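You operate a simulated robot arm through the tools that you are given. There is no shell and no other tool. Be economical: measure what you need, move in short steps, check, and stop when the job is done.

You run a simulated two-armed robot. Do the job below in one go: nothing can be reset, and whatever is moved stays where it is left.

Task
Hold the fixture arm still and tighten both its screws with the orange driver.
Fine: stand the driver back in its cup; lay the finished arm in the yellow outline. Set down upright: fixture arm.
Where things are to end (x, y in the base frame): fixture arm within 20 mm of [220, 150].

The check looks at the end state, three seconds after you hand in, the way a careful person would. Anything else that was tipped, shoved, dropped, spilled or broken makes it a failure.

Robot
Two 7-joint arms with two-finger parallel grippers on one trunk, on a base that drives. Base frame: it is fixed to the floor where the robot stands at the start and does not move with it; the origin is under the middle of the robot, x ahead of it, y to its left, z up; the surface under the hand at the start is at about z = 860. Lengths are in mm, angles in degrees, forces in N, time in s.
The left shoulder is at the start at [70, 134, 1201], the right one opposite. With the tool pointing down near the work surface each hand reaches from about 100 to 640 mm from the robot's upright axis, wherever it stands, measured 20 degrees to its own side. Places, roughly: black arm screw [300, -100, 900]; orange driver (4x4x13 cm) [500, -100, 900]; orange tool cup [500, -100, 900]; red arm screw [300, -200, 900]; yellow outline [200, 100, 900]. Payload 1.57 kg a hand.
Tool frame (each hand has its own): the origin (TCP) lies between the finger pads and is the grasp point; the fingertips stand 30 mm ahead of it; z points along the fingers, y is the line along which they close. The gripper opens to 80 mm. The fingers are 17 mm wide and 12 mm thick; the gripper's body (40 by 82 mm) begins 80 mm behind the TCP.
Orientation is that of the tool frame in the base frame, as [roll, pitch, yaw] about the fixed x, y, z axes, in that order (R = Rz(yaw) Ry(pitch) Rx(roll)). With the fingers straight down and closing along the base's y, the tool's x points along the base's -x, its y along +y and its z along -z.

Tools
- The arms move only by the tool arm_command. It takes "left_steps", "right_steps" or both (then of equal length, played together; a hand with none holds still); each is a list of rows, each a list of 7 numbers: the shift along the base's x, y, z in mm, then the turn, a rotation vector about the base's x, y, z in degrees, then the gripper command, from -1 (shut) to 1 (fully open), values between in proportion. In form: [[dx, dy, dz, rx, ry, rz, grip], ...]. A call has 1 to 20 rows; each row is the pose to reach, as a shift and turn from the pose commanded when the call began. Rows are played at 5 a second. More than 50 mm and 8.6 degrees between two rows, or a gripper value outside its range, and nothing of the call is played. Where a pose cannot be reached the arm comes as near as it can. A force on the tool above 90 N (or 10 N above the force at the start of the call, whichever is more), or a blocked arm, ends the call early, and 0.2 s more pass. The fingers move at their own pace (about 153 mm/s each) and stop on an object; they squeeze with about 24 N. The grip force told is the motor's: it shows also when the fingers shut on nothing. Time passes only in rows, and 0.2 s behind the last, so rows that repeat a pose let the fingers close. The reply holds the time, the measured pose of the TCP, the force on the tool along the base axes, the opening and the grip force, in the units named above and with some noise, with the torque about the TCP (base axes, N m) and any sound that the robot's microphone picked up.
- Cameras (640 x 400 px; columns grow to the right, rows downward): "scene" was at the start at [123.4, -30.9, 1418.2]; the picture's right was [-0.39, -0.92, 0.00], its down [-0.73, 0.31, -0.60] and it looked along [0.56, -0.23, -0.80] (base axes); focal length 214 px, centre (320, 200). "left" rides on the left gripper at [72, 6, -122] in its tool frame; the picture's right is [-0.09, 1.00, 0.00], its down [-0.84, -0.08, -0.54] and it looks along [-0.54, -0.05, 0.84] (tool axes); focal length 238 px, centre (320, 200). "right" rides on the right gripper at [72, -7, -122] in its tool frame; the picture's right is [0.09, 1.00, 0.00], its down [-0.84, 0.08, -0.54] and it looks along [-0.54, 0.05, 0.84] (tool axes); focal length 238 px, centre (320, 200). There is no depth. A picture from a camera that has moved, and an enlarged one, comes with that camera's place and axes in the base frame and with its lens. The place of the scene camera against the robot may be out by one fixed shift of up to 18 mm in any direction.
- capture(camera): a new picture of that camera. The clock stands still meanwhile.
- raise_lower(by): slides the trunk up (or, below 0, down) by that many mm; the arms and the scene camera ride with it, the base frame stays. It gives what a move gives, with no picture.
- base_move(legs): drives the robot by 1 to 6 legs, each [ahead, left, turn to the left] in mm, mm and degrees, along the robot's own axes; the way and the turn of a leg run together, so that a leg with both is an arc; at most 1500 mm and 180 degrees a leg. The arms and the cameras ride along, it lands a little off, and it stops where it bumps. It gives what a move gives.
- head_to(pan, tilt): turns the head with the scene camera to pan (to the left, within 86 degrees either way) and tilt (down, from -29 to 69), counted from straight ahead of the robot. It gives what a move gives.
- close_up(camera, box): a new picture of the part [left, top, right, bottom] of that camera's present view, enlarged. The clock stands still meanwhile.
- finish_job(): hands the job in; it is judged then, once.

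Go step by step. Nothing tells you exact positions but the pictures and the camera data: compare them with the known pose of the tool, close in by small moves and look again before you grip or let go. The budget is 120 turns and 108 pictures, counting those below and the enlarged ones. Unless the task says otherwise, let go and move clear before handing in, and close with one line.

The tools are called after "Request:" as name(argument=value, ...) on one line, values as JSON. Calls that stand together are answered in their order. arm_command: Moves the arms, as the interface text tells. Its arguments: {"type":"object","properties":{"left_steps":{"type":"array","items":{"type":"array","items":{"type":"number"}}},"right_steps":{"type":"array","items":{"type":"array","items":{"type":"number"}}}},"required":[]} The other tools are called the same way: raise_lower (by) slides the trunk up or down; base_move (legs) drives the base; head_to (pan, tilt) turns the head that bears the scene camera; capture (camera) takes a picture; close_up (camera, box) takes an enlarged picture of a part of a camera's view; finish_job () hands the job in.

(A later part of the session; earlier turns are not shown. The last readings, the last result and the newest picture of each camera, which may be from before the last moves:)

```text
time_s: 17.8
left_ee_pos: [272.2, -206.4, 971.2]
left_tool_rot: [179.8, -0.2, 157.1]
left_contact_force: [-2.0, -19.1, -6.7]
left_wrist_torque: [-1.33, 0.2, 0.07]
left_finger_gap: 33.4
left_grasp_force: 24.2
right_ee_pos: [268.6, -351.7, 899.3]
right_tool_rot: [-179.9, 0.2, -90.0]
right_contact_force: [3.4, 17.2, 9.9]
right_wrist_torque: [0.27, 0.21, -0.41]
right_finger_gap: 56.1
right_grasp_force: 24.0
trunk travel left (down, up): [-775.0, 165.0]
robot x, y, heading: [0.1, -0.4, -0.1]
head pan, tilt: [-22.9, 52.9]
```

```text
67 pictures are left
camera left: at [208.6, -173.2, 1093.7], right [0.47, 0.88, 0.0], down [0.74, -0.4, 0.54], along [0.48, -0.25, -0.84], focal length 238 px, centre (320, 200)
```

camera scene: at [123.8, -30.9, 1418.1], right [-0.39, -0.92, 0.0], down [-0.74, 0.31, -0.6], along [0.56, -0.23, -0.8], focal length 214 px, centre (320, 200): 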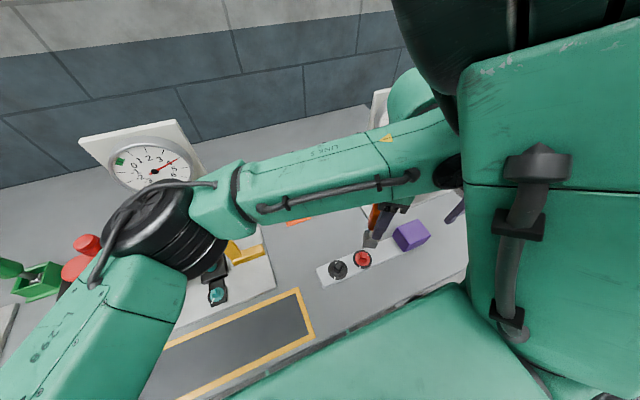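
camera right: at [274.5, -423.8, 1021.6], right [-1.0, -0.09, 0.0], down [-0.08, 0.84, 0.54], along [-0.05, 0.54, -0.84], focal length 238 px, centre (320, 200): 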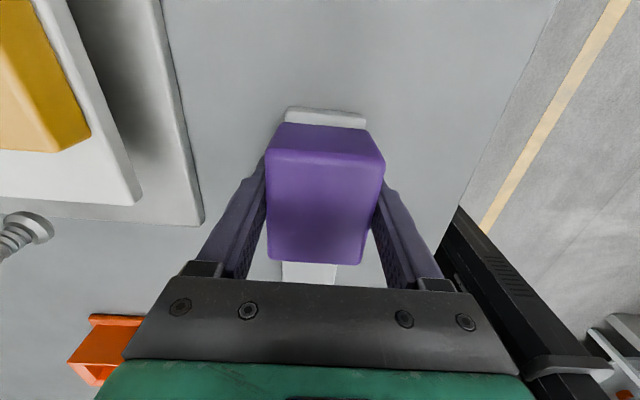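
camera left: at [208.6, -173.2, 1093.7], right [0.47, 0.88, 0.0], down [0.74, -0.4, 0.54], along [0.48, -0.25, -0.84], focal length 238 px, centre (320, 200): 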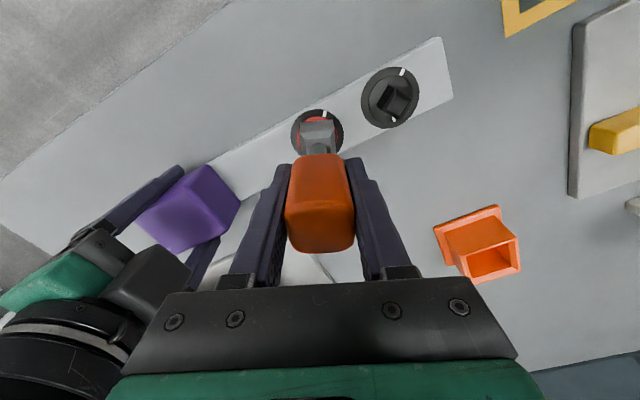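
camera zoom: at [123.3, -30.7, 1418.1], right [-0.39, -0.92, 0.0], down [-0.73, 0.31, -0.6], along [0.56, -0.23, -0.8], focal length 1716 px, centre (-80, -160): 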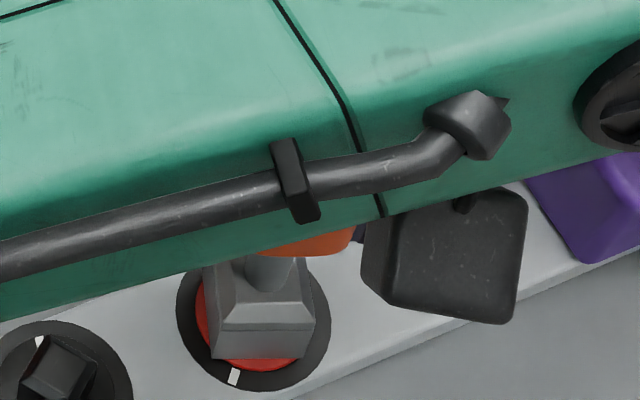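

The driver has turned about 80°. There is a 19 N pull toward -y at the screw, which a small shift should relieve. I'll make the shift and zoom in to see whether the disc has turned.

Request:
arm_command(left_steps=[[0, -1.5, 0, 0, 0, 0, -1], [0, -2.5, 0, 0, 0, 0, -1], [0, -2.5, 0, 0, 0, 0, -1]])

Request:
close_up(camera="left", box=[270, 60, 430, 160])

```text
time_s: 18.6
left_ee_pos: [270.3, -209.9, 972.8]
left_tool_rot: [179.8, -0.2, 157.0]
left_contact_force: [0.2, 0.1, -1.2]
left_wrist_torque: [-0.02, 0.0, -0.03]
left_finger_gap: 33.0
left_grasp_force: 24.9
right_ee_pos: [268.9, -353.2, 899.2]
right_tool_rot: [-179.8, -0.2, -90.0]
right_contact_force: [-1.5, 0.5, -0.8]
right_wrist_torque: [-0.51, 0.15, -0.05]
right_finger_gap: 55.8
right_grasp_force: 24.1
trunk travel left (down, up): [-775.0, 165.0]
robot x, y, heading: [-2.0, -1.8, 0.0]
head pan, tilt: [-22.9, 52.9]
```

```text
4.00 times, centred on (350, 110) of left
camera zoom: at [206.8, -176.6, 1094.8], right [0.47, 0.88, 0.0], down [0.74, -0.4, 0.54], along [0.48, -0.25, -0.84], focal length 953 px, centre (200, 560)
```

zoom: 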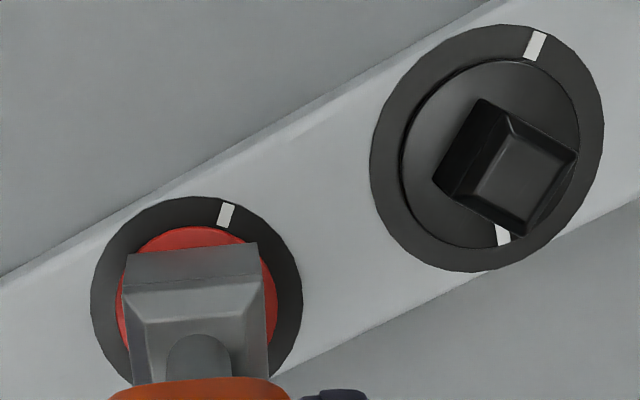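

The strain is gone and the block stayed put. I'll continue clockwise by the remaining 70°.

Request:
arm_command(left_steps=[[0, 0, 0, 0, 0, -8, -1], [0, 0, 0, 0, 0, -16, -1], [0, 0, 0, 0, 0, -24, -1], [0, 0, 0, 0, 0, -32, -1], [0, 0, 0, 0, 0, -40, -1], [0, 0, 0, 0, 0, -48, -1], [0, 0, 0, 0, 0, -56, -1], [0, 0, 0, 0, 0, -64, -1], [0, 0, 0, 0, 0, -64, -1]])

Request:
close_up(camera="left", box=[260, 60, 420, 160])

Request:
capture(camera="scene")

```text
time_s: 20.6
left_ee_pos: [270.0, -213.0, 973.1]
left_tool_rot: [179.9, -0.1, 92.5]
left_contact_force: [0.8, 9.7, -3.9]
left_wrist_torque: [0.71, -0.1, 0.04]
left_finger_gap: 33.1
left_grasp_force: 24.0
right_ee_pos: [268.2, -354.0, 900.4]
right_tool_rot: [-179.9, 0.1, -90.0]
right_contact_force: [-0.6, -10.0, 4.0]
right_wrist_torque: [-0.16, 0.13, 0.04]
right_finger_gap: 55.9
right_grasp_force: 23.8
trunk travel left (down, up): [-775.0, 165.0]
robot x, y, heading: [-1.9, 3.6, -0.0]
head pan, tilt: [-22.9, 52.9]
```

```text
4.00 times, centred on (340, 110) of left
camera zoom: at [273.1, -140.5, 1096.1], right [1.0, -0.05, 0.0], down [-0.04, -0.84, 0.54], along [-0.03, -0.54, -0.84], focal length 953 px, centre (240, 560)
```

zoom: 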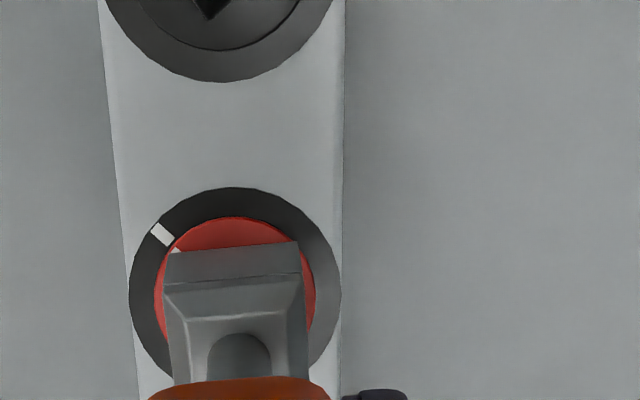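

```text
64 pictures are left
camera scene: at [123.6, -31.0, 1418.2], right [-0.39, -0.92, 0.0], down [-0.74, 0.31, -0.6], along [0.56, -0.23, -0.8], focal length 214 px, centre (320, 200)
```

scene: 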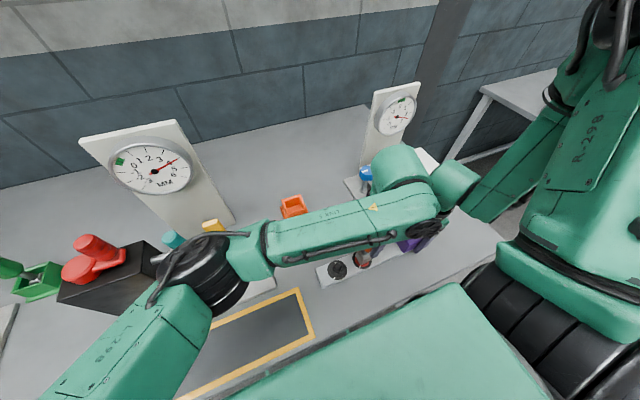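

The red disc's tick is now close to the ring's tick. I'll zoom in to measure what is left.

Request:
close_up(camera="left", box=[286, 100, 350, 140])

```text
10.00 times, centred on (318, 120) of left
camera zoom: at [273.1, -140.5, 1096.1], right [1.0, -0.05, 0.0], down [-0.04, -0.84, 0.54], along [-0.03, -0.54, -0.84], focal length 2384 px, centre (340, 1000)
```

zoom: 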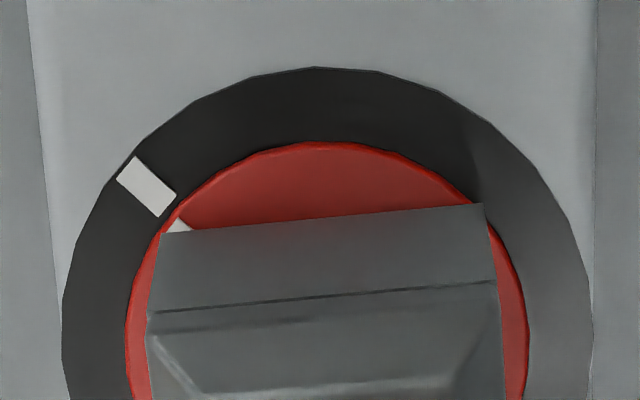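

By the tick geometry about 4° is left, so I'll add 5° and re-check. I'll also shift +y slightly to relieve the side force.

Request:
arm_command(left_steps=[[0, 0.8, 0, 0, 0, -3, -1], [0, 1.2, 0, 0, 0, -5, -1], [0, 1.2, 0, 0, 0, -5, -1]])

Request:
close_up(camera="left", box=[286, 100, 350, 140])

```text
time_s: 21.4
left_ee_pos: [268.4, -213.3, 974.4]
left_tool_rot: [-179.9, 0.1, 87.5]
left_contact_force: [-0.3, 7.4, 0.8]
left_wrist_torque: [0.59, 0.03, 0.05]
left_finger_gap: 32.8
left_grasp_force: 23.8
right_ee_pos: [268.0, -351.8, 900.7]
right_tool_rot: [-179.9, 0.1, -89.9]
right_contact_force: [1.0, -9.8, 1.6]
right_wrist_torque: [-0.7, 0.22, -0.03]
right_finger_gap: 55.6
right_grasp_force: 24.3
trunk travel left (down, up): [-775.0, 165.0]
robot x, y, heading: [-0.8, -0.8, -0.1]
head pan, tilt: [-22.9, 52.9]
```

```text
10.00 times, centred on (318, 120) of left
camera zoom: at [278.1, -140.5, 1096.6], right [0.99, -0.14, 0.0], down [-0.11, -0.83, 0.54], along [-0.08, -0.54, -0.84], focal length 2384 px, centre (340, 1000)
```

zoom: 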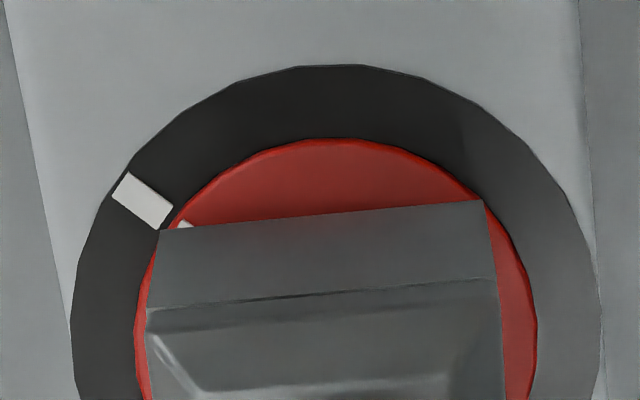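

The ticks now appear aligned once the height difference is allowed for. I'll lift the driver straight off and look at the red screw in the clear.

Request:
arm_command(left_steps=[[0, 1, 0, 0, 0, 0, -1], [0, 1, 5, 0, 0, 0, -1], [0, 1, 15, 0, 0, 0, -1], [0, 1, 30, 0, 0, 0, -1], [0, 1, 50, 0, 0, 0, -1], [0, 1, 70, 0, 0, 0, -1]])

Request:
capture(camera="left")

Request:
close_up(camera="left", box=[260, 40, 420, 140])

```text
time_s: 22.8
left_ee_pos: [267.2, -210.0, 1045.2]
left_tool_rot: [-179.9, 0.0, 87.5]
left_contact_force: [-0.1, -0.1, -1.6]
left_wrist_torque: [-0.01, 0.0, 0.01]
left_finger_gap: 33.1
left_grasp_force: 24.1
right_ee_pos: [268.4, -350.8, 899.7]
right_tool_rot: [-179.9, 0.1, -90.0]
right_contact_force: [1.7, -0.1, 4.4]
right_wrist_torque: [0.84, 0.2, -0.19]
right_finger_gap: 56.0
right_grasp_force: 23.7
trunk travel left (down, up): [-775.0, 165.0]
robot x, y, heading: [0.7, -1.9, -0.4]
head pan, tilt: [-22.9, 52.9]
```

```text
61 pictures are left
camera left: at [276.7, -139.0, 1167.4], right [0.99, -0.13, 0.0], down [-0.11, -0.83, 0.54], along [-0.07, -0.54, -0.84], focal length 238 px, centre (320, 200)
```

left: 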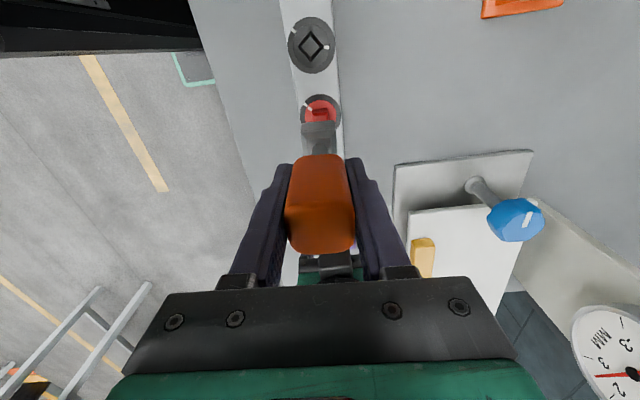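

```text
4.00 times, centred on (340, 90) of left
camera zoom: at [276.7, -139.0, 1167.4], right [0.99, -0.13, 0.0], down [-0.11, -0.83, 0.54], along [-0.07, -0.54, -0.84], focal length 953 px, centre (240, 640)
```

zoom: 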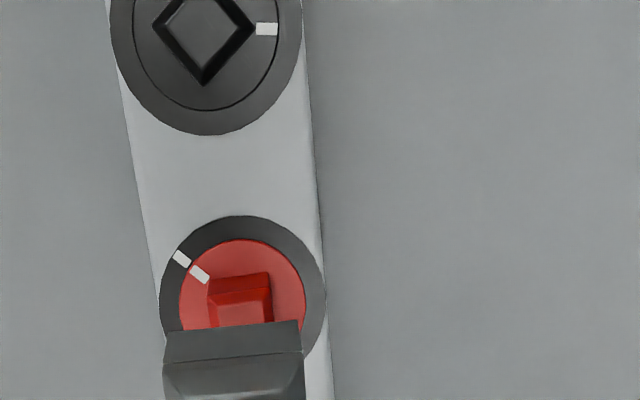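

The red ticks line up. I'll zoom on both screws from this spot to confirm red and measure black.

Request:
close_up(camera="left", box=[288, 85, 352, 125])

Request:
close_up(camera="left", box=[272, 20, 352, 70])

```text
10.00 times, centred on (320, 105) of left
camera zoom: at [276.7, -139.0, 1167.4], right [0.99, -0.13, 0.0], down [-0.11, -0.83, 0.54], along [-0.07, -0.54, -0.84], focal length 2384 px, centre (320, 1150)
```

zoom: 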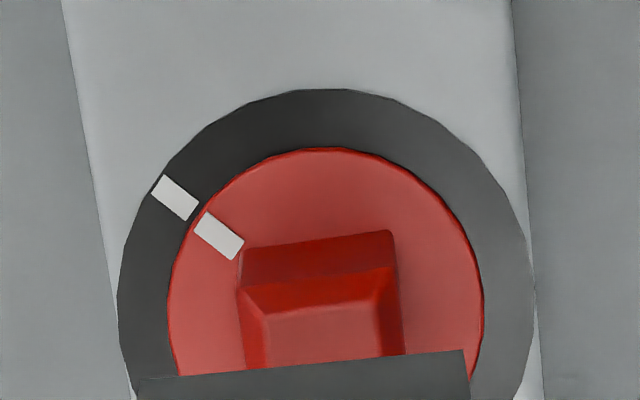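

```text
8.00 times, centred on (312, 45) of left
camera zoom: at [276.7, -139.0, 1167.4], right [0.99, -0.13, 0.0], down [-0.11, -0.83, 0.54], along [-0.07, -0.54, -0.84], focal length 1907 px, centre (384, 1440)
```

zoom: 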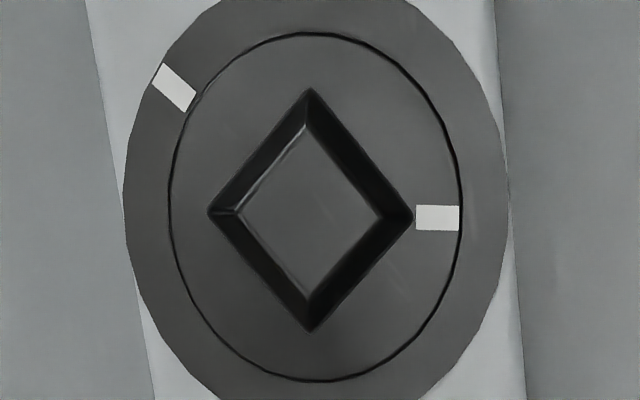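

Red is aligned to within about 1°. Black, at about (268.5,-138), has its square at 36° and needs roughly 212° clockwise, so I'll do it in two bites. I'll move over it and wind the hand back by +128.5°.

Request:
arm_command(left_steps=[[0, 5, 5, 0, 0, 8, -1], [0, 10, 5, 0, 0, 16, -1], [0, 15, 5, 0, 0, 24, -1], [0, 20, 5, 0, 0, 32, -1], [0, 25, 5, 0, 0, 40, -1], [0, 30, 5, 0, 0, 48, -1], [0, 35, 5, 0, 0, 56, -1], [0, 40, 5, 0, 0, 64, -1], [0, 45, 5, 0, 0, 72, -1], [0, 50, 5, 0, 0, 80, -1], [0, 55, 5, 0, 0, 88, -1], [1, 60, 5, 0, 0, 96, -1], [1, 65, 5, 0, 0, 104, -1], [1, 70, 5, 0, 0, 112, -1], [1.4, 72.2, 5, 0, 0, 120, -1], [1.4, 72.2, 5, 0, 0, 128.5, -1], [1.4, 72.2, 5, 0, 0, 128.5, -1]])

Request:
close_up(camera="left", box=[260, 60, 420, 160])

Request:
capture(camera="scene")

```text
time_s: 26.4
left_ee_pos: [269.0, -139.0, 1048.0]
left_tool_rot: [-180.0, 0.0, -143.8]
left_contact_force: [-0.2, 0.2, -0.8]
left_wrist_torque: [0.01, 0.0, 0.01]
left_finger_gap: 33.3
left_grasp_force: 24.1
right_ee_pos: [269.6, -352.9, 900.0]
right_tool_rot: [-179.9, -0.1, -89.9]
right_contact_force: [-0.4, 1.3, -0.1]
right_wrist_torque: [-0.16, 0.14, 0.03]
right_finger_gap: 56.0
right_grasp_force: 23.3
trunk travel left (down, up): [-775.0, 165.0]
robot x, y, heading: [0.6, 0.2, -0.1]
head pan, tilt: [-22.9, 52.9]
```

```text
4.00 times, centred on (340, 110) of left
camera zoom: at [206.7, -175.6, 1170.9], right [-0.51, 0.86, 0.0], down [0.72, 0.43, 0.54], along [0.47, 0.28, -0.84], focal length 953 px, centre (240, 560)
```

zoom: 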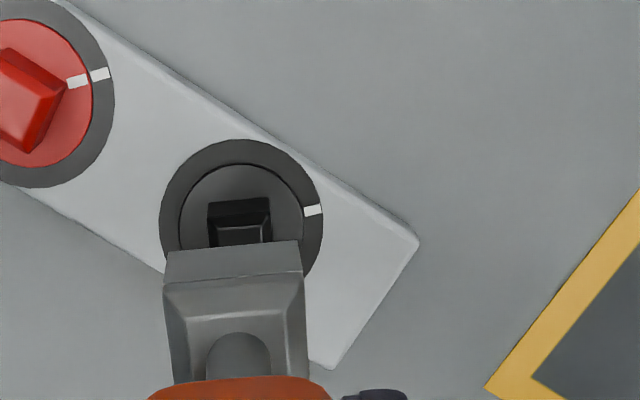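

```text
56 pictures are left
camera scene: at [123.4, -31.1, 1418.2], right [-0.39, -0.92, 0.0], down [-0.73, 0.31, -0.6], along [0.56, -0.23, -0.8], focal length 214 px, centre (320, 200)
```

scene: 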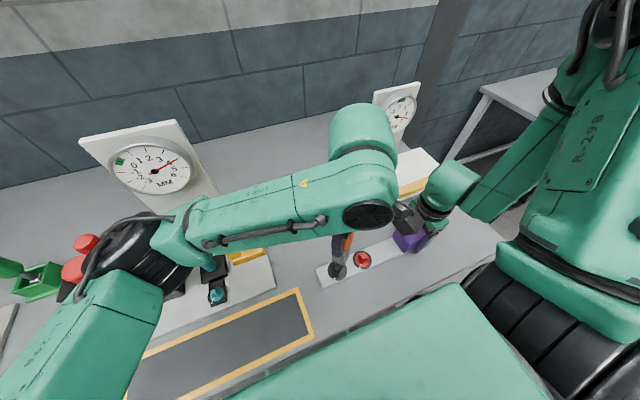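

The socket is parallel to the black square. I'll correct by about (-1.5,-0.4) and descend to first touch.

Request:
arm_command(left_steps=[[-1.5, -0.4, -20, 0, 0, 0, -1], [-1.5, -0.4, -40, 0, 0, 0, -1], [-1.5, -0.4, -52, 0, 0, 0, -1], [-1.5, -0.4, -58, 0, 0, 0, -1], [-1.5, -0.4, -62, 0, 0, 0, -1], [-1.5, -0.4, -65, 0, 0, 0, -1], [-1.5, -0.4, -65, 0, 0, 0, -1]])

Request:
close_up(camera="left", box=[260, 60, 420, 160])

```text
time_s: 28.0
left_ee_pos: [268.8, -139.9, 985.7]
left_tool_rot: [-179.9, 0.0, -143.8]
left_contact_force: [4.0, 3.2, -1.2]
left_wrist_torque: [0.27, -0.36, 0.03]
left_finger_gap: 33.2
left_grasp_force: 24.5
right_ee_pos: [269.0, -351.9, 900.1]
right_tool_rot: [-179.9, -0.1, -90.0]
right_contact_force: [-3.6, -2.7, 1.0]
right_wrist_torque: [0.14, 0.19, 0.55]
right_finger_gap: 56.0
right_grasp_force: 24.3
trunk travel left (down, up): [-775.0, 165.0]
robot x, y, heading: [0.7, -1.4, 0.2]
head pan, tilt: [-22.9, 52.9]
```

```text
4.00 times, centred on (340, 110) of left
camera zoom: at [206.7, -175.9, 1106.2], right [-0.51, 0.86, 0.0], down [0.72, 0.43, 0.54], along [0.47, 0.28, -0.84], focal length 953 px, centre (240, 560)
```

zoom: 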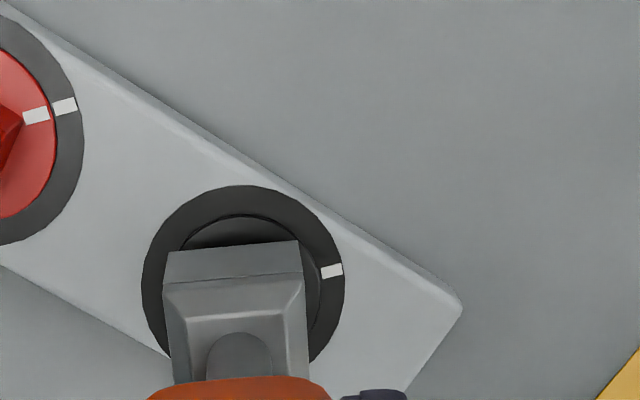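

There is a light push toward +x/+y, so I overcorrected slightly. I'll nudge that way and continue down.

Request:
arm_command(left_steps=[[0.6, 0.7, 0, 0, 0, 0, -1], [0.6, 0.7, -3, 0, 0, 0, -1], [0.6, 0.7, -6, 0, 0, 0, -1], [0.6, 0.7, -6, 0, 0, 0, -1]])

```text
time_s: 29.0
left_ee_pos: [269.3, -137.6, 977.0]
left_tool_rot: [-179.9, -0.2, -143.9]
left_contact_force: [1.1, 0.9, -2.2]
left_wrist_torque: [0.01, -0.12, 0.02]
left_finger_gap: 33.2
left_grasp_force: 24.0
right_ee_pos: [268.1, -351.3, 900.2]
right_tool_rot: [-179.9, 0.0, -90.0]
right_contact_force: [-1.4, -1.8, -0.3]
right_wrist_torque: [-0.53, 0.13, 0.25]
right_finger_gap: 55.8
right_grasp_force: 24.3
trunk travel left (down, up): [-775.0, 165.0]
robot x, y, heading: [-1.2, -1.4, 0.1]
head pan, tilt: [-22.9, 52.9]
```

The head has engaged with almost no force. I'll lower a little more and turn clockwise in 8° rows, pausing at 64° to check the strain.

Request:
arm_command(left_steps=[[0.2, 0.2, -2, 0, 0, 0, -1], [0.2, 0.2, -4, 0, 0, 0, -1], [0.2, 0.2, -4, 0, 0, -8, -1], [0.2, 0.2, -4, 0, 0, -16, -1], [0.2, 0.2, -4, 0, 0, -24, -1], [0.2, 0.2, -4, 0, 0, -32, -1], [0.2, 0.2, -4, 0, 0, -40, -1], [0.2, 0.2, -4, 0, 0, -48, -1], [0.2, 0.2, -4, 0, 0, -56, -1], [0.2, 0.2, -4, 0, 0, -64, -1], [0.2, 0.2, -4, 0, 0, -64, -1]])

```text
time_s: 31.4
left_ee_pos: [269.0, -137.7, 973.4]
left_tool_rot: [-179.8, 0.0, 151.9]
left_contact_force: [-1.1, -4.8, -1.3]
left_wrist_torque: [-0.49, 0.03, 0.0]
left_finger_gap: 33.2
left_grasp_force: 23.8
right_ee_pos: [267.8, -351.9, 899.7]
right_tool_rot: [-179.9, 0.1, -90.1]
right_contact_force: [0.0, 5.6, 1.5]
right_wrist_torque: [0.01, 0.19, -0.02]
right_finger_gap: 55.6
right_grasp_force: 24.3
trunk travel left (down, up): [-775.0, 165.0]
robot x, y, heading: [-2.4, -3.2, -0.1]
head pan, tilt: [-22.9, 52.9]
```

The turning is smooth. I'll continue another 64° with a small -y relief.

Request:
arm_command(left_steps=[[0, -0.8, 0, 0, 0, -8, -1], [0, -0.8, 0, 0, 0, -16, -1], [0, -0.8, 0, 0, 0, -24, -1], [0, -0.8, 0, 0, 0, -32, -1], [0, -0.8, 0, 0, 0, -40, -1], [0, -0.8, 0, 0, 0, -48, -1], [0, -0.8, 0, 0, 0, -56, -1], [0, -0.8, 0, 0, 0, -64, -1], [0, -0.8, 0, 0, 0, -64, -1]])

Request:
close_up(camera="left", box=[260, 60, 420, 160])

```text
time_s: 33.4
left_ee_pos: [270.0, -140.1, 974.6]
left_tool_rot: [-179.9, 0.0, 87.9]
left_contact_force: [-1.0, -8.8, -3.9]
left_wrist_torque: [-0.75, 0.1, 0.02]
left_finger_gap: 33.4
left_grasp_force: 24.2
right_ee_pos: [267.7, -353.3, 900.4]
right_tool_rot: [-179.9, 0.1, -89.8]
right_contact_force: [0.2, 7.1, 1.9]
right_wrist_torque: [0.25, 0.13, -0.28]
right_finger_gap: 56.2
right_grasp_force: 23.9
trunk travel left (down, up): [-775.0, 165.0]
robot x, y, heading: [0.2, -3.1, -0.2]
head pan, tilt: [-22.9, 52.9]
```

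```text
4.00 times, centred on (340, 110) of left
camera zoom: at [277.5, -68.0, 1096.7], right [0.99, -0.13, 0.0], down [-0.11, -0.83, 0.54], along [-0.07, -0.54, -0.84], focal length 953 px, centre (240, 560)
```

zoom: 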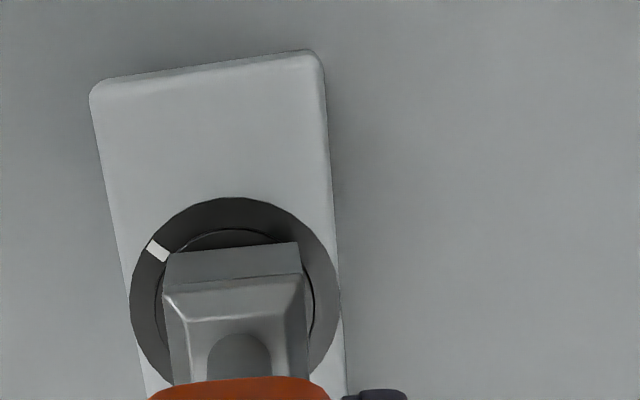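

It has turned 128° so far. I'll try to keep going in the same bite, watching whether the wrist follows.

Request:
arm_command(left_steps=[[0, -1, 0, 0, 0, -8, -1], [0, -1, 0, 0, 0, -16, -1], [0, -1, 0, 0, 0, -24, -1], [0, -1, 0, 0, 0, -32, -1], [0, -1, 0, 0, 0, -40, -1], [0, -1, 0, 0, 0, -40, -1]])

Request:
capture(camera="scene")

```text
time_s: 34.8
left_ee_pos: [269.3, -139.2, 975.4]
left_tool_rot: [-180.0, 0.0, 47.8]
left_contact_force: [-3.3, -6.6, -1.7]
left_wrist_torque: [-0.57, 0.33, 0.06]
left_finger_gap: 33.4
left_grasp_force: 23.7
right_ee_pos: [269.4, -351.9, 899.8]
right_tool_rot: [-179.8, 0.1, -90.1]
right_contact_force: [2.5, 6.0, 0.3]
right_wrist_torque: [0.06, 0.12, -0.58]
right_finger_gap: 56.0
right_grasp_force: 24.1
trunk travel left (down, up): [-775.0, 165.0]
robot x, y, heading: [-0.3, -3.4, 0.0]
head pan, tilt: [-22.9, 52.9]
```

```text
53 pictures are left
camera scene: at [123.3, -31.4, 1418.2], right [-0.39, -0.92, 0.0], down [-0.73, 0.31, -0.6], along [0.56, -0.23, -0.8], focal length 214 px, centre (320, 200)
```

scene: 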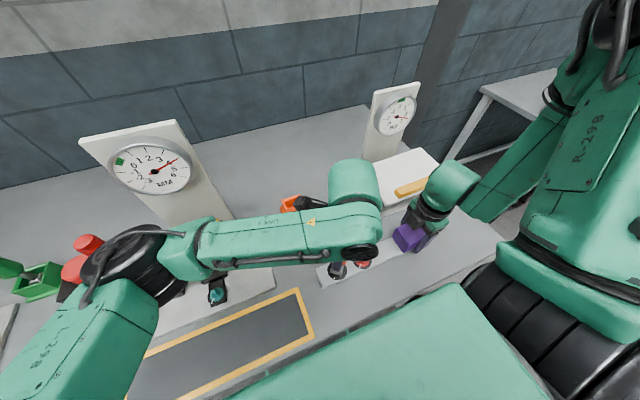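

The wrist still follows, now at 168° turned. I'll go another 38° and check the ticks.

Request:
arm_command(left_steps=[[-0.4, -0.8, 0, 0, 0, -8, -1], [-0.4, -0.8, 0, 0, 0, -16, -1], [-0.4, -0.8, 0, 0, 0, -24, -1], [-0.4, -0.8, 0, 0, 0, -32, -1], [-0.4, -0.8, 0, 0, 0, -38, -1], [-0.4, -0.8, 0, 0, 0, -38, -1]])

Request:
close_up(camera="left", box=[270, 80, 366, 140])

Request:
close_up(camera="scene", box=[310, 245, 374, 285])

```text
time_s: 36.2
left_ee_pos: [269.3, -140.7, 973.4]
left_tool_rot: [-179.8, -0.1, 9.9]
left_contact_force: [-4.1, 3.3, 1.1]
left_wrist_torque: [0.37, 0.48, 0.11]
left_finger_gap: 33.0
left_grasp_force: 24.0
right_ee_pos: [268.0, -353.7, 898.8]
right_tool_rot: [-179.8, -0.1, -90.0]
right_contact_force: [3.5, -3.3, 0.0]
right_wrist_torque: [0.24, 0.09, -0.89]
right_finger_gap: 55.9
right_grasp_force: 23.7
trunk travel left (down, up): [-775.0, 165.0]
robot x, y, heading: [0.4, -2.1, -0.1]
head pan, tilt: [-22.9, 52.9]
```

```text
6.67 times, centred on (318, 110) of left
camera zoom: at [340.4, -135.3, 1095.8], right [0.08, -1.0, 0.0], down [-0.84, -0.07, 0.54], along [-0.54, -0.04, -0.84], focal length 1589 px, centre (333, 800)
```

zoom: 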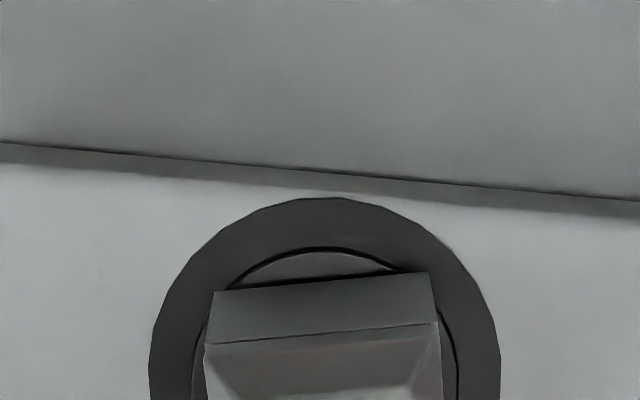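

```text
10.00 times, centred on (342, 265) of scene
camera zoom: at [123.2, -31.3, 1418.2], right [-0.39, -0.92, 0.0], down [-0.73, 0.31, -0.6], along [0.56, -0.23, -0.8], focal length 2145 px, centre (100, -450)
```

zoom: 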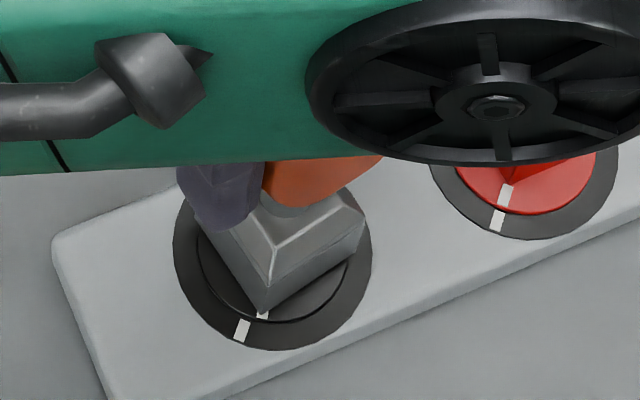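

In the scene view the black disc's tick is about 9° short of its ring tick, while red is lined up. I'll turn 9° more and look again.

Request:
arm_command(left_steps=[[-0.3, 0.3, 0, 0, 0, -5, -1], [-0.3, 0.3, 0, 0, 0, -9, -1], [-0.3, 0.3, 0, 0, 0, -9, -1]])

Request:
close_up(camera="scene", box=[310, 245, 374, 285])

```text
time_s: 37.0
left_ee_pos: [268.8, -140.3, 974.1]
left_tool_rot: [-179.8, -0.1, 1.0]
left_contact_force: [-2.0, 5.2, -3.1]
left_wrist_torque: [0.35, 0.21, 0.04]
left_finger_gap: 33.3
left_grasp_force: 24.1
right_ee_pos: [268.7, -351.7, 901.1]
right_tool_rot: [-179.9, 0.0, -89.8]
right_contact_force: [1.5, -6.3, 2.5]
right_wrist_torque: [-0.07, 0.06, -0.47]
right_finger_gap: 56.1
right_grasp_force: 24.1
trunk travel left (down, up): [-775.0, 165.0]
robot x, y, heading: [3.7, -3.5, 0.4]
head pan, tilt: [-22.9, 52.9]
```

```text
10.00 times, centred on (342, 265) of scene
camera zoom: at [123.4, -31.4, 1418.2], right [-0.39, -0.92, 0.0], down [-0.73, 0.31, -0.6], along [0.56, -0.23, -0.8], focal length 2145 px, centre (100, -450)
```

zoom: 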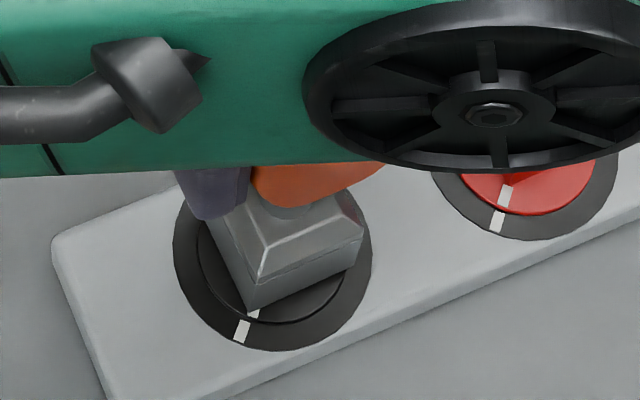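

It is nearly there; I'll add 2.5° and lift the driver off to check.

Request:
arm_command(left_steps=[[0, 0.5, 0, 0, 0, -2.5, -1], [0, 0.5, 0, 0, 0, -2.5, -1], [0, 0.5, 5, 0, 0, -2.5, -1], [0, 0.5, 15, 0, 0, -2.5, -1], [0, 0.5, 35, 0, 0, -2.5, -1], [0, 0.5, 65, 0, 0, -2.5, -1], [0, 0.5, 95, 0, 0, -2.5, -1], [0, 0.5, 110, 0, 0, -2.5, -1]])

Request:
close_up(camera="scene", box=[310, 245, 374, 285])

Request:
close_up(camera="left", box=[260, 50, 420, 150])

```text
time_s: 38.8
left_ee_pos: [268.4, -139.3, 1085.6]
left_tool_rot: [-179.8, 0.1, -1.4]
left_contact_force: [-0.7, -0.6, -1.0]
left_wrist_torque: [0.01, 0.02, 0.02]
left_finger_gap: 33.1
left_grasp_force: 23.6
right_ee_pos: [268.5, -351.2, 899.4]
right_tool_rot: [-179.9, 0.2, -89.9]
right_contact_force: [0.0, 1.5, 1.5]
right_wrist_torque: [0.57, 0.14, 0.21]
right_finger_gap: 56.1
right_grasp_force: 24.4
trunk travel left (down, up): [-775.0, 165.0]
robot x, y, heading: [1.3, -0.0, 0.0]
head pan, tilt: [-22.9, 52.9]
```

```text
10.00 times, centred on (342, 265) of scene
camera zoom: at [123.3, -30.8, 1418.2], right [-0.39, -0.92, 0.0], down [-0.73, 0.31, -0.6], along [0.56, -0.23, -0.8], focal length 2145 px, centre (100, -450)
```

zoom: 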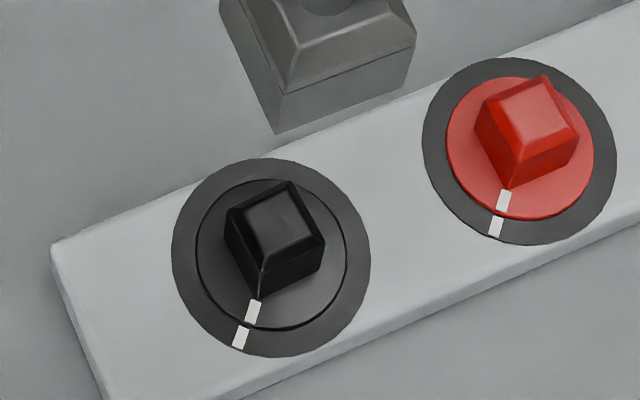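

```text
4.00 times, centred on (340, 100) of left
camera zoom: at [339.2, -148.0, 1207.6], right [-0.12, -0.99, 0.0], down [-0.83, 0.1, 0.54], along [-0.54, 0.06, -0.84], focal length 953 px, centre (240, 600)
```

zoom: 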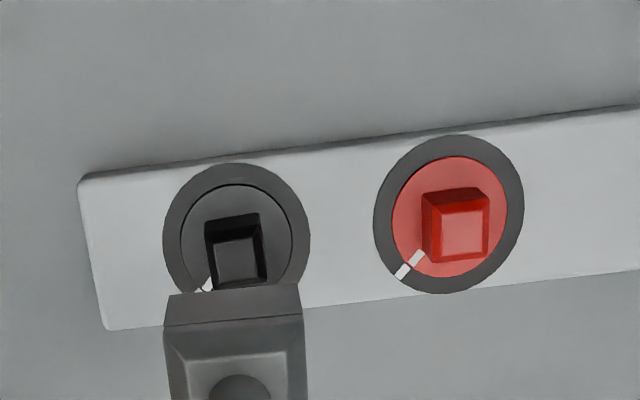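

Both screws' ticks line up. Next I'll take the driver back toward its cup, winding the hand back to its original yaw of 180°.

Request:
arm_command(left_steps=[[10, 2, 0, 0, 0, 8.5, -1], [20, 4, 0, 0, 0, 17, -1], [30, 6, 0, 0, 0, 25.5, -1], [40, 8, 0, 0, 0, 34, -1], [50, 10, 0, 0, 0, 42.5, -1], [60, 12, 0, 0, 0, 51, -1], [70, 14, 0, 0, 0, 59.5, -1], [80, 16, 0, 0, 0, 68, -1], [90, 18, 0, 0, 0, 76.5, -1], [100, 20, 0, 0, 0, 85, -1], [110, 22, 0, 0, 0, 93.5, -1], [120, 24, 0, 0, 0, 102, -1], [130, 26, 0, 0, 0, 110.5, -1], [140, 28, 0, 0, 0, 119, -1], [150, 30, 0, 0, 0, 127.5, -1], [160, 32, 0, 0, 0, 136, -1], [170, 34, 0, 0, 0, 144.5, -1], [180, 36, 0, 0, 0, 153, -1], [190, 38, 0, 0, 0, 161.5, -1], [200, 39.5, 0, 0, 0, 170, -1]])

Request:
arm_command(left_steps=[[5, 0, 0, 0, 0, 6, -1], [9.5, 0, 0, 0, 0, 11.3, -1], [9.5, 0, 0, 0, 0, 11.3, -1]])

Request:
capture(camera="left")

Request:
close_up(camera="left", box=[240, 60, 400, 160])

```text
time_s: 43.0
left_ee_pos: [468.9, -99.1, 1082.6]
left_tool_rot: [180.0, 0.0, 168.7]
left_contact_force: [-0.1, -0.8, -2.1]
left_wrist_torque: [0.01, 0.02, 0.0]
left_finger_gap: 33.5
left_grasp_force: 24.2
right_ee_pos: [267.0, -352.0, 900.8]
right_tool_rot: [-179.9, -0.1, -90.0]
right_contact_force: [-0.5, 0.5, 0.3]
right_wrist_torque: [-0.24, 0.12, -0.04]
right_finger_gap: 56.0
right_grasp_force: 24.0
trunk travel left (down, up): [-775.0, 165.0]
robot x, y, heading: [1.1, 1.1, -0.3]
head pan, tilt: [-22.9, 52.9]
```

```text
time_s: 43.8
left_ee_pos: [479.4, -100.7, 1082.8]
left_tool_rot: [-180.0, 0.0, 179.9]
left_contact_force: [0.0, -0.1, -1.6]
left_wrist_torque: [-0.01, 0.02, 0.02]
left_finger_gap: 33.2
left_grasp_force: 24.0
right_ee_pos: [268.8, -352.0, 899.9]
right_tool_rot: [-179.9, -0.1, -90.0]
right_contact_force: [0.6, 0.0, 0.8]
right_wrist_torque: [-0.25, 0.12, -0.09]
right_finger_gap: 56.0
right_grasp_force: 24.3
trunk travel left (down, up): [-775.0, 165.0]
robot x, y, heading: [-0.5, 0.5, -0.1]
head pan, tilt: [-22.9, 52.9]
```

```text
47 pictures are left
camera left: at [406.9, -92.9, 1205.2], right [0.09, 1.0, 0.0], down [0.84, -0.08, 0.54], along [0.54, -0.05, -0.84], focal length 238 px, centre (320, 200)
```

left: 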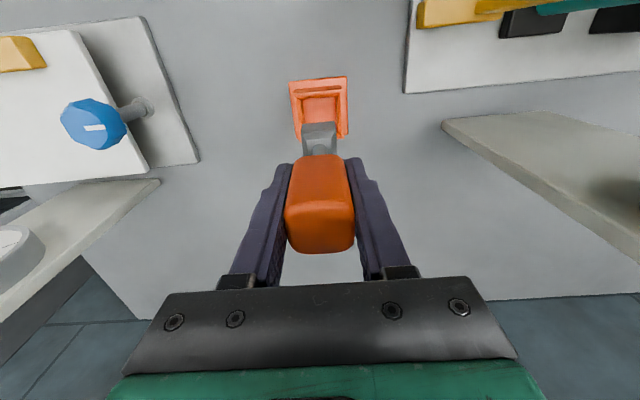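

```text
4.00 times, centred on (320, 110) of left
camera zoom: at [406.9, -92.9, 1205.2], right [0.09, 1.0, 0.0], down [0.84, -0.08, 0.54], along [0.54, -0.05, -0.84], focal length 953 px, centre (320, 560)
```

zoom: 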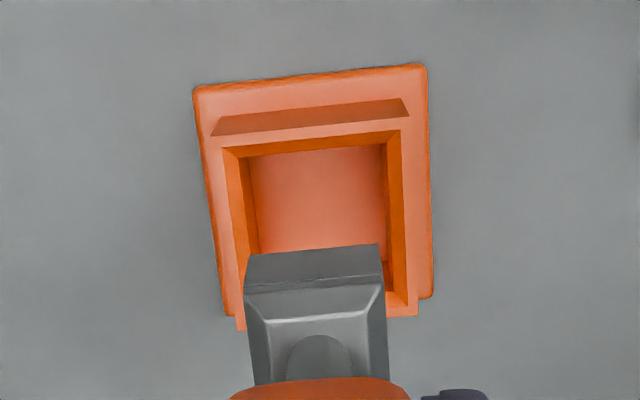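

The driver has tilted about 1.7° in the grip, with the socket some 3 mm toward -x. I'll tilt the hand -1.7° about y to make up for it and come down halfway over the cup.

Request:
arm_command(left_steps=[[-0.7, 0.5, -15, 0, -1.7, 0, -1], [-0.7, 0.5, -35, 0, -1.7, 0, -1], [-0.7, 0.5, -55, 0, -1.7, 0, -1], [-0.7, 0.5, -65, 0, -1.7, 0, -1], [-0.7, 0.5, -65, 0, -1.7, 0, -1]])

Request:
close_up(camera="left", box=[240, 60, 400, 160])

Request:
close_up(camera="scene", box=[260, 140, 356, 230])

```text
time_s: 45.0
left_ee_pos: [476.7, -100.6, 1019.6]
left_tool_rot: [-180.0, 1.7, 179.9]
left_contact_force: [-1.1, 0.4, -1.1]
left_wrist_torque: [-0.02, 0.03, 0.0]
left_finger_gap: 33.5
left_grasp_force: 24.0
right_ee_pos: [267.8, -351.7, 900.6]
right_tool_rot: [-179.9, 0.1, -90.0]
right_contact_force: [-0.1, -1.1, 0.5]
right_wrist_torque: [-0.14, 0.13, 0.1]
right_finger_gap: 55.9
right_grasp_force: 24.1
trunk travel left (down, up): [-775.0, 165.0]
robot x, y, heading: [2.7, 1.0, -0.2]
head pan, tilt: [-22.9, 52.9]
```

```text
4.00 times, centred on (320, 110) of left
camera zoom: at [400.7, -92.8, 1139.6], right [0.09, 1.0, 0.0], down [0.82, -0.08, 0.57], along [0.56, -0.05, -0.82], focal length 953 px, centre (320, 560)
```

zoom: 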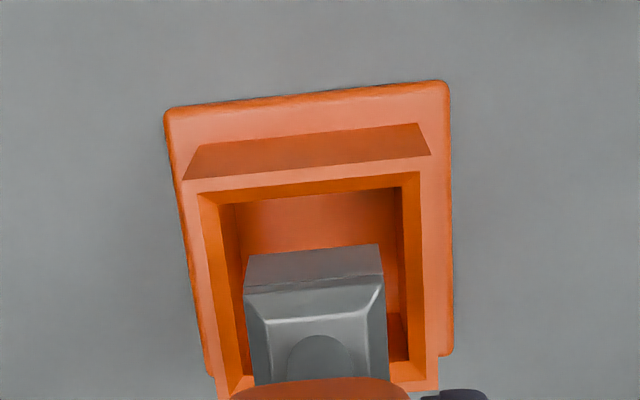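

```text
4.44 times, centred on (308, 185) of scene
camera zoom: at [123.6, -31.2, 1418.2], right [-0.39, -0.92, 0.0], down [-0.74, 0.31, -0.6], along [0.56, -0.23, -0.8], focal length 953 px, centre (373, 267)
```

zoom: 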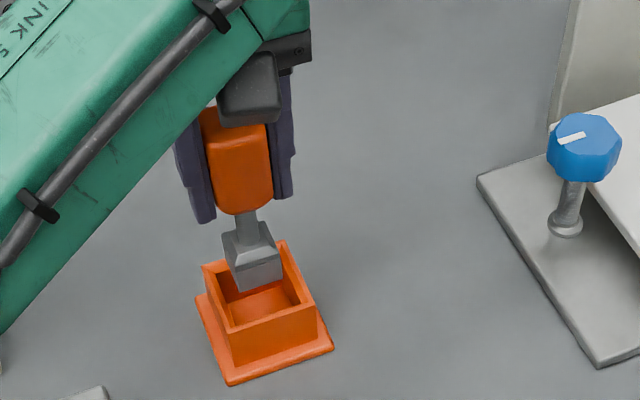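

The socket is centred on the cup opening: cup centre (478.7,-99.2), socket at x≈479. I'll lower it into the cup.

Request:
arm_command(left_steps=[[0.5, 0.7, -10, 0, 0, 0, -1], [0.5, 0.7, -22, 0, 0, 0, -1], [0.5, 0.7, -34, 0, 0, 0, -1], [0.5, 0.7, -44, 0, 0, 0, -1], [0.5, 0.7, -50, 0, 0, 0, -1], [0.5, 0.7, -54, 0, 0, 0, -1], [0.5, 0.7, -54, 0, 0, 0, -1]])

Request:
close_up(camera="left", box=[240, 60, 400, 160])

Request:
close_up(camera="scene", box=[260, 140, 356, 230])

```text
time_s: 46.6
left_ee_pos: [476.7, -98.1, 965.4]
left_tool_rot: [180.0, 1.6, 180.0]
left_contact_force: [-0.3, -0.1, -1.1]
left_wrist_torque: [0.03, -0.02, 0.02]
left_finger_gap: 32.9
left_grasp_force: 23.7
right_ee_pos: [267.9, -353.6, 900.7]
right_tool_rot: [-179.9, 0.1, -90.0]
right_contact_force: [0.6, -1.0, 1.0]
right_wrist_torque: [0.02, 0.14, -0.03]
right_finger_gap: 55.8
right_grasp_force: 24.1
trunk travel left (down, up): [-775.0, 165.0]
robot x, y, heading: [-1.5, 2.1, 0.3]
head pan, tilt: [-22.9, 52.9]
```

```text
4.00 times, centred on (320, 110) of left
camera zoom: at [401.0, -91.0, 1084.5], right [0.09, 1.0, 0.0], down [0.82, -0.08, 0.57], along [0.56, -0.05, -0.82], focal length 953 px, centre (320, 560)
```

zoom: 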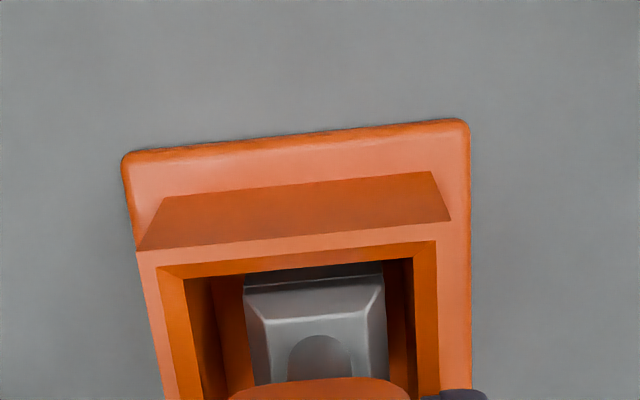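

```text
4.44 times, centred on (308, 185) of scene
camera zoom: at [123.6, -31.2, 1418.2], right [-0.39, -0.92, 0.0], down [-0.74, 0.31, -0.6], along [0.56, -0.23, -0.8], focal length 953 px, centre (373, 267)
```

zoom: 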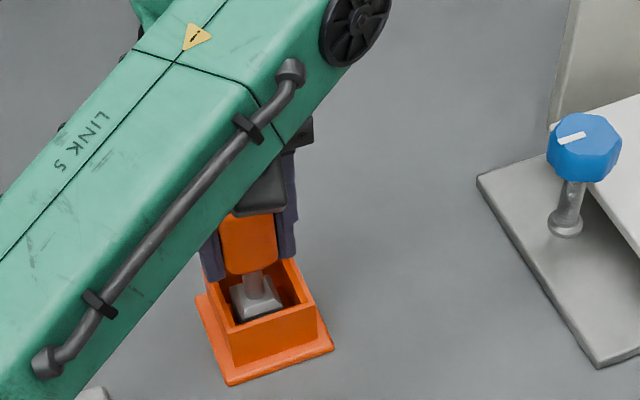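

The socket is inside the cup with no contact yet. I'll lower in 1 mm steps until it touches.

Request:
arm_command(left_steps=[[1, -0.5, -1, 0, 0, 0, -1], [1, -0.5, -2, 0, 0, 0, -1], [1, -0.5, -3, 0, 0, 0, -1], [1, -0.5, -3, 0, 0, 0, -1]])

```text
time_s: 47.6
left_ee_pos: [479.0, -100.7, 961.7]
left_tool_rot: [180.0, 1.6, 179.9]
left_contact_force: [0.2, 0.2, -2.0]
left_wrist_torque: [-0.04, 0.02, 0.0]
left_finger_gap: 32.8
left_grasp_force: 24.2
right_ee_pos: [268.3, -351.8, 899.4]
right_tool_rot: [-179.9, 0.1, -90.0]
right_contact_force: [0.1, 0.0, 1.9]
right_wrist_torque: [0.06, 0.17, -0.1]
right_finger_gap: 55.7
right_grasp_force: 24.2
trunk travel left (down, up): [-775.0, 165.0]
robot x, y, heading: [1.3, 0.8, -0.2]
head pan, tilt: [-22.9, 52.9]
```

Request:
arm_command(left_steps=[[0, 0, -1, 0, 0, 0, -1], [0, 0, -2, 0, 0, 0, -1], [0, 0, -3, 0, 0, 0, -1], [0, 0, -3, 0, 0, 0, -1]])

```text
time_s: 48.6
left_ee_pos: [478.3, -99.4, 959.6]
left_tool_rot: [-179.9, 1.8, 179.8]
left_contact_force: [0.0, -1.1, 8.1]
left_wrist_torque: [0.05, 0.06, 0.01]
left_finger_gap: 33.2
left_grasp_force: 24.4
right_ee_pos: [266.6, -351.6, 900.1]
right_tool_rot: [-179.9, 0.1, -89.9]
right_contact_force: [-0.2, 1.0, -0.2]
right_wrist_torque: [-0.33, 0.01, -0.01]
right_finger_gap: 56.2
right_grasp_force: 23.9
trunk travel left (down, up): [-775.0, 165.0]
robot x, y, heading: [-1.1, 0.2, 0.0]
head pan, tilt: [-22.9, 52.9]
```

It has touched the cup floor (8 N up). I'll open the hand, rise clear and check the driver.

Request:
arm_command(left_steps=[[0, 0, 1, 0, 0, 0, -1], [0, 0, 1, 0, 0, 0, 0.2], [0, 0, 1, 0, 0, 0, 1], [0, 0, 1, 0, 0, 0, 1], [0, 0, 15, 0, 0, 0, 1], [0, 0, 40, 0, 0, 0, 1], [0, 0, 80, 0, 0, 0, 1], [0, 0, 120, 0, 0, 0, 1]])

Request:
close_up(camera="left", box=[240, 60, 400, 160])

Request:
capture(camera="scene")

```text
time_s: 50.4
left_ee_pos: [479.6, -98.8, 1079.5]
left_tool_rot: [180.0, 1.7, 179.9]
left_contact_force: [-0.3, -0.1, -0.5]
left_wrist_torque: [0.03, -0.02, 0.03]
left_finger_gap: 79.9
left_grasp_force: 0.1
right_ee_pos: [268.9, -352.7, 900.2]
right_tool_rot: [-179.8, 0.1, -89.9]
right_contact_force: [-0.2, 1.0, -0.3]
right_wrist_torque: [-0.14, 0.04, -0.04]
right_finger_gap: 55.7
right_grasp_force: 23.9
trunk travel left (down, up): [-775.0, 165.0]
robot x, y, heading: [0.7, 0.7, -0.2]
head pan, tilt: [-22.9, 52.9]
```

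```text
4.00 times, centred on (320, 110) of left
camera zoom: at [403.0, -91.9, 1199.4], right [0.09, 1.0, 0.0], down [0.82, -0.08, 0.57], along [0.56, -0.05, -0.82], focal length 953 px, centre (320, 560)
```

zoom: 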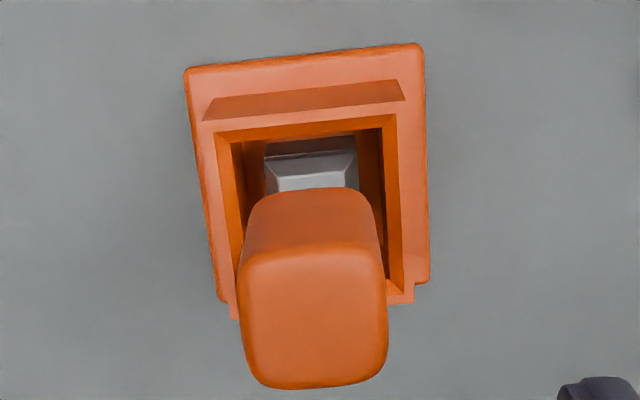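

```text
40 pictures are left
camera scene: at [122.9, -31.3, 1418.1], right [-0.39, -0.92, 0.0], down [-0.73, 0.31, -0.6], along [0.56, -0.23, -0.8], focal length 214 px, centre (320, 200)
```

scene: 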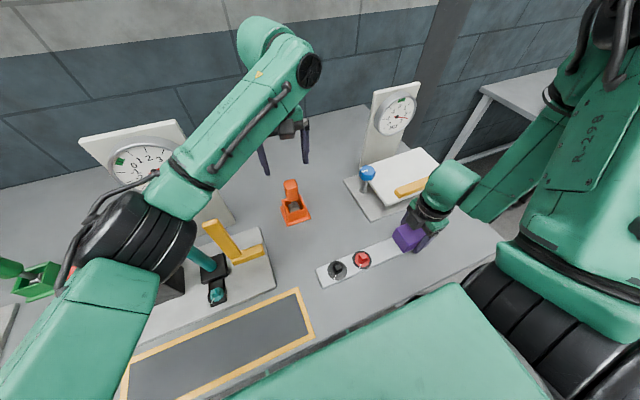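

The driver stands upright in its cup again. Next I'll raise and draw back the left hand so nothing is swept when driving, and lift the arm a few millimetres with the right hand to test how it hangs.

Request:
arm_command(left_steps=[[0, 0, 30, 0, 0, 0, 1], [0, 0, 60, 0, 0, 0, 1], [-10, 10, 90, 0, 0, 0, 1], [-40, 30, 120, 0, 0, 0, 1], [-70, 60, 145, 0, 1, 0, 1], [-100, 90, 165, 0, 1.7, 0, 1], [-130, 114, 170, 0, 1.7, 0, 1], [-130, 114, 170, 0, 1.7, 0, 1]], right_steps=[[0, 0, 1, 0, 0, 0, -1], [0, 0, 2, 0, 0, 0, -1], [0, 0, 3, 0, 0, 0, -1], [0, 0, 4, 0, 0, 0, -1], [0, 0, 6, 0, 0, 0, -1], [0, 0, 8, 0, 0, 0, -1], [0, 0, 10, 0, 0, 0, -1], [0, 0, 10, 0, 0, 0, -1]])

Request:
capture(camera="scene")

Request:
capture(camera="left")

```text
time_s: 52.2
left_ee_pos: [348.6, 10.9, 1251.1]
left_tool_rot: [-180.0, -0.1, 179.9]
left_contact_force: [0.2, 0.7, 1.0]
left_wrist_torque: [0.01, 0.04, 0.02]
left_finger_gap: 79.9
left_grasp_force: 0.1
right_ee_pos: [270.4, -352.2, 909.8]
right_tool_rot: [-179.9, 0.1, -89.9]
right_contact_force: [0.2, -0.6, -5.4]
right_wrist_torque: [-0.37, 0.02, -0.02]
right_finger_gap: 55.9
right_grasp_force: 24.5
trunk travel left (down, up): [-775.0, 165.0]
robot x, y, heading: [-3.3, -1.2, 0.3]
head pan, tilt: [-22.9, 52.9]
```

```text
39 pictures are left
camera scene: at [124.5, -32.2, 1418.0], right [-0.39, -0.92, 0.0], down [-0.74, 0.31, -0.6], along [0.55, -0.23, -0.8], focal length 214 px, centre (320, 200)
```

scene: 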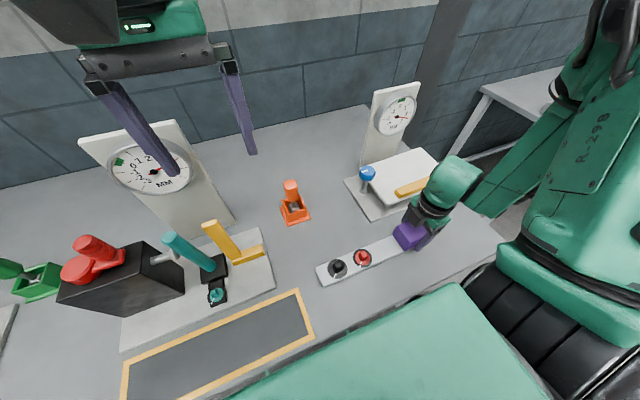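

```text
38 pictures are left
camera left: at [276.9, 18.5, 1373.0], right [0.09, 1.0, 0.0], down [0.84, -0.08, 0.54], along [0.54, -0.05, -0.84], focal length 238 px, centre (320, 200)
```

left: 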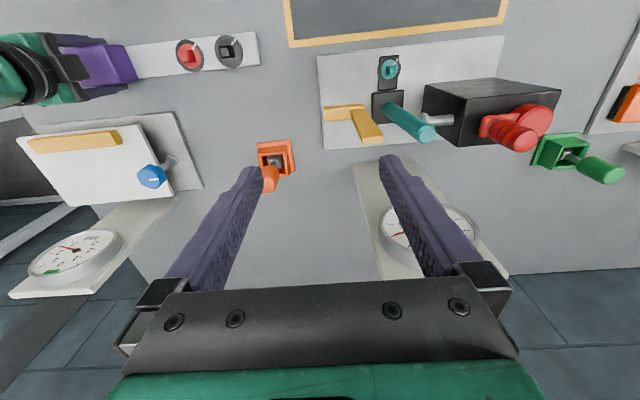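

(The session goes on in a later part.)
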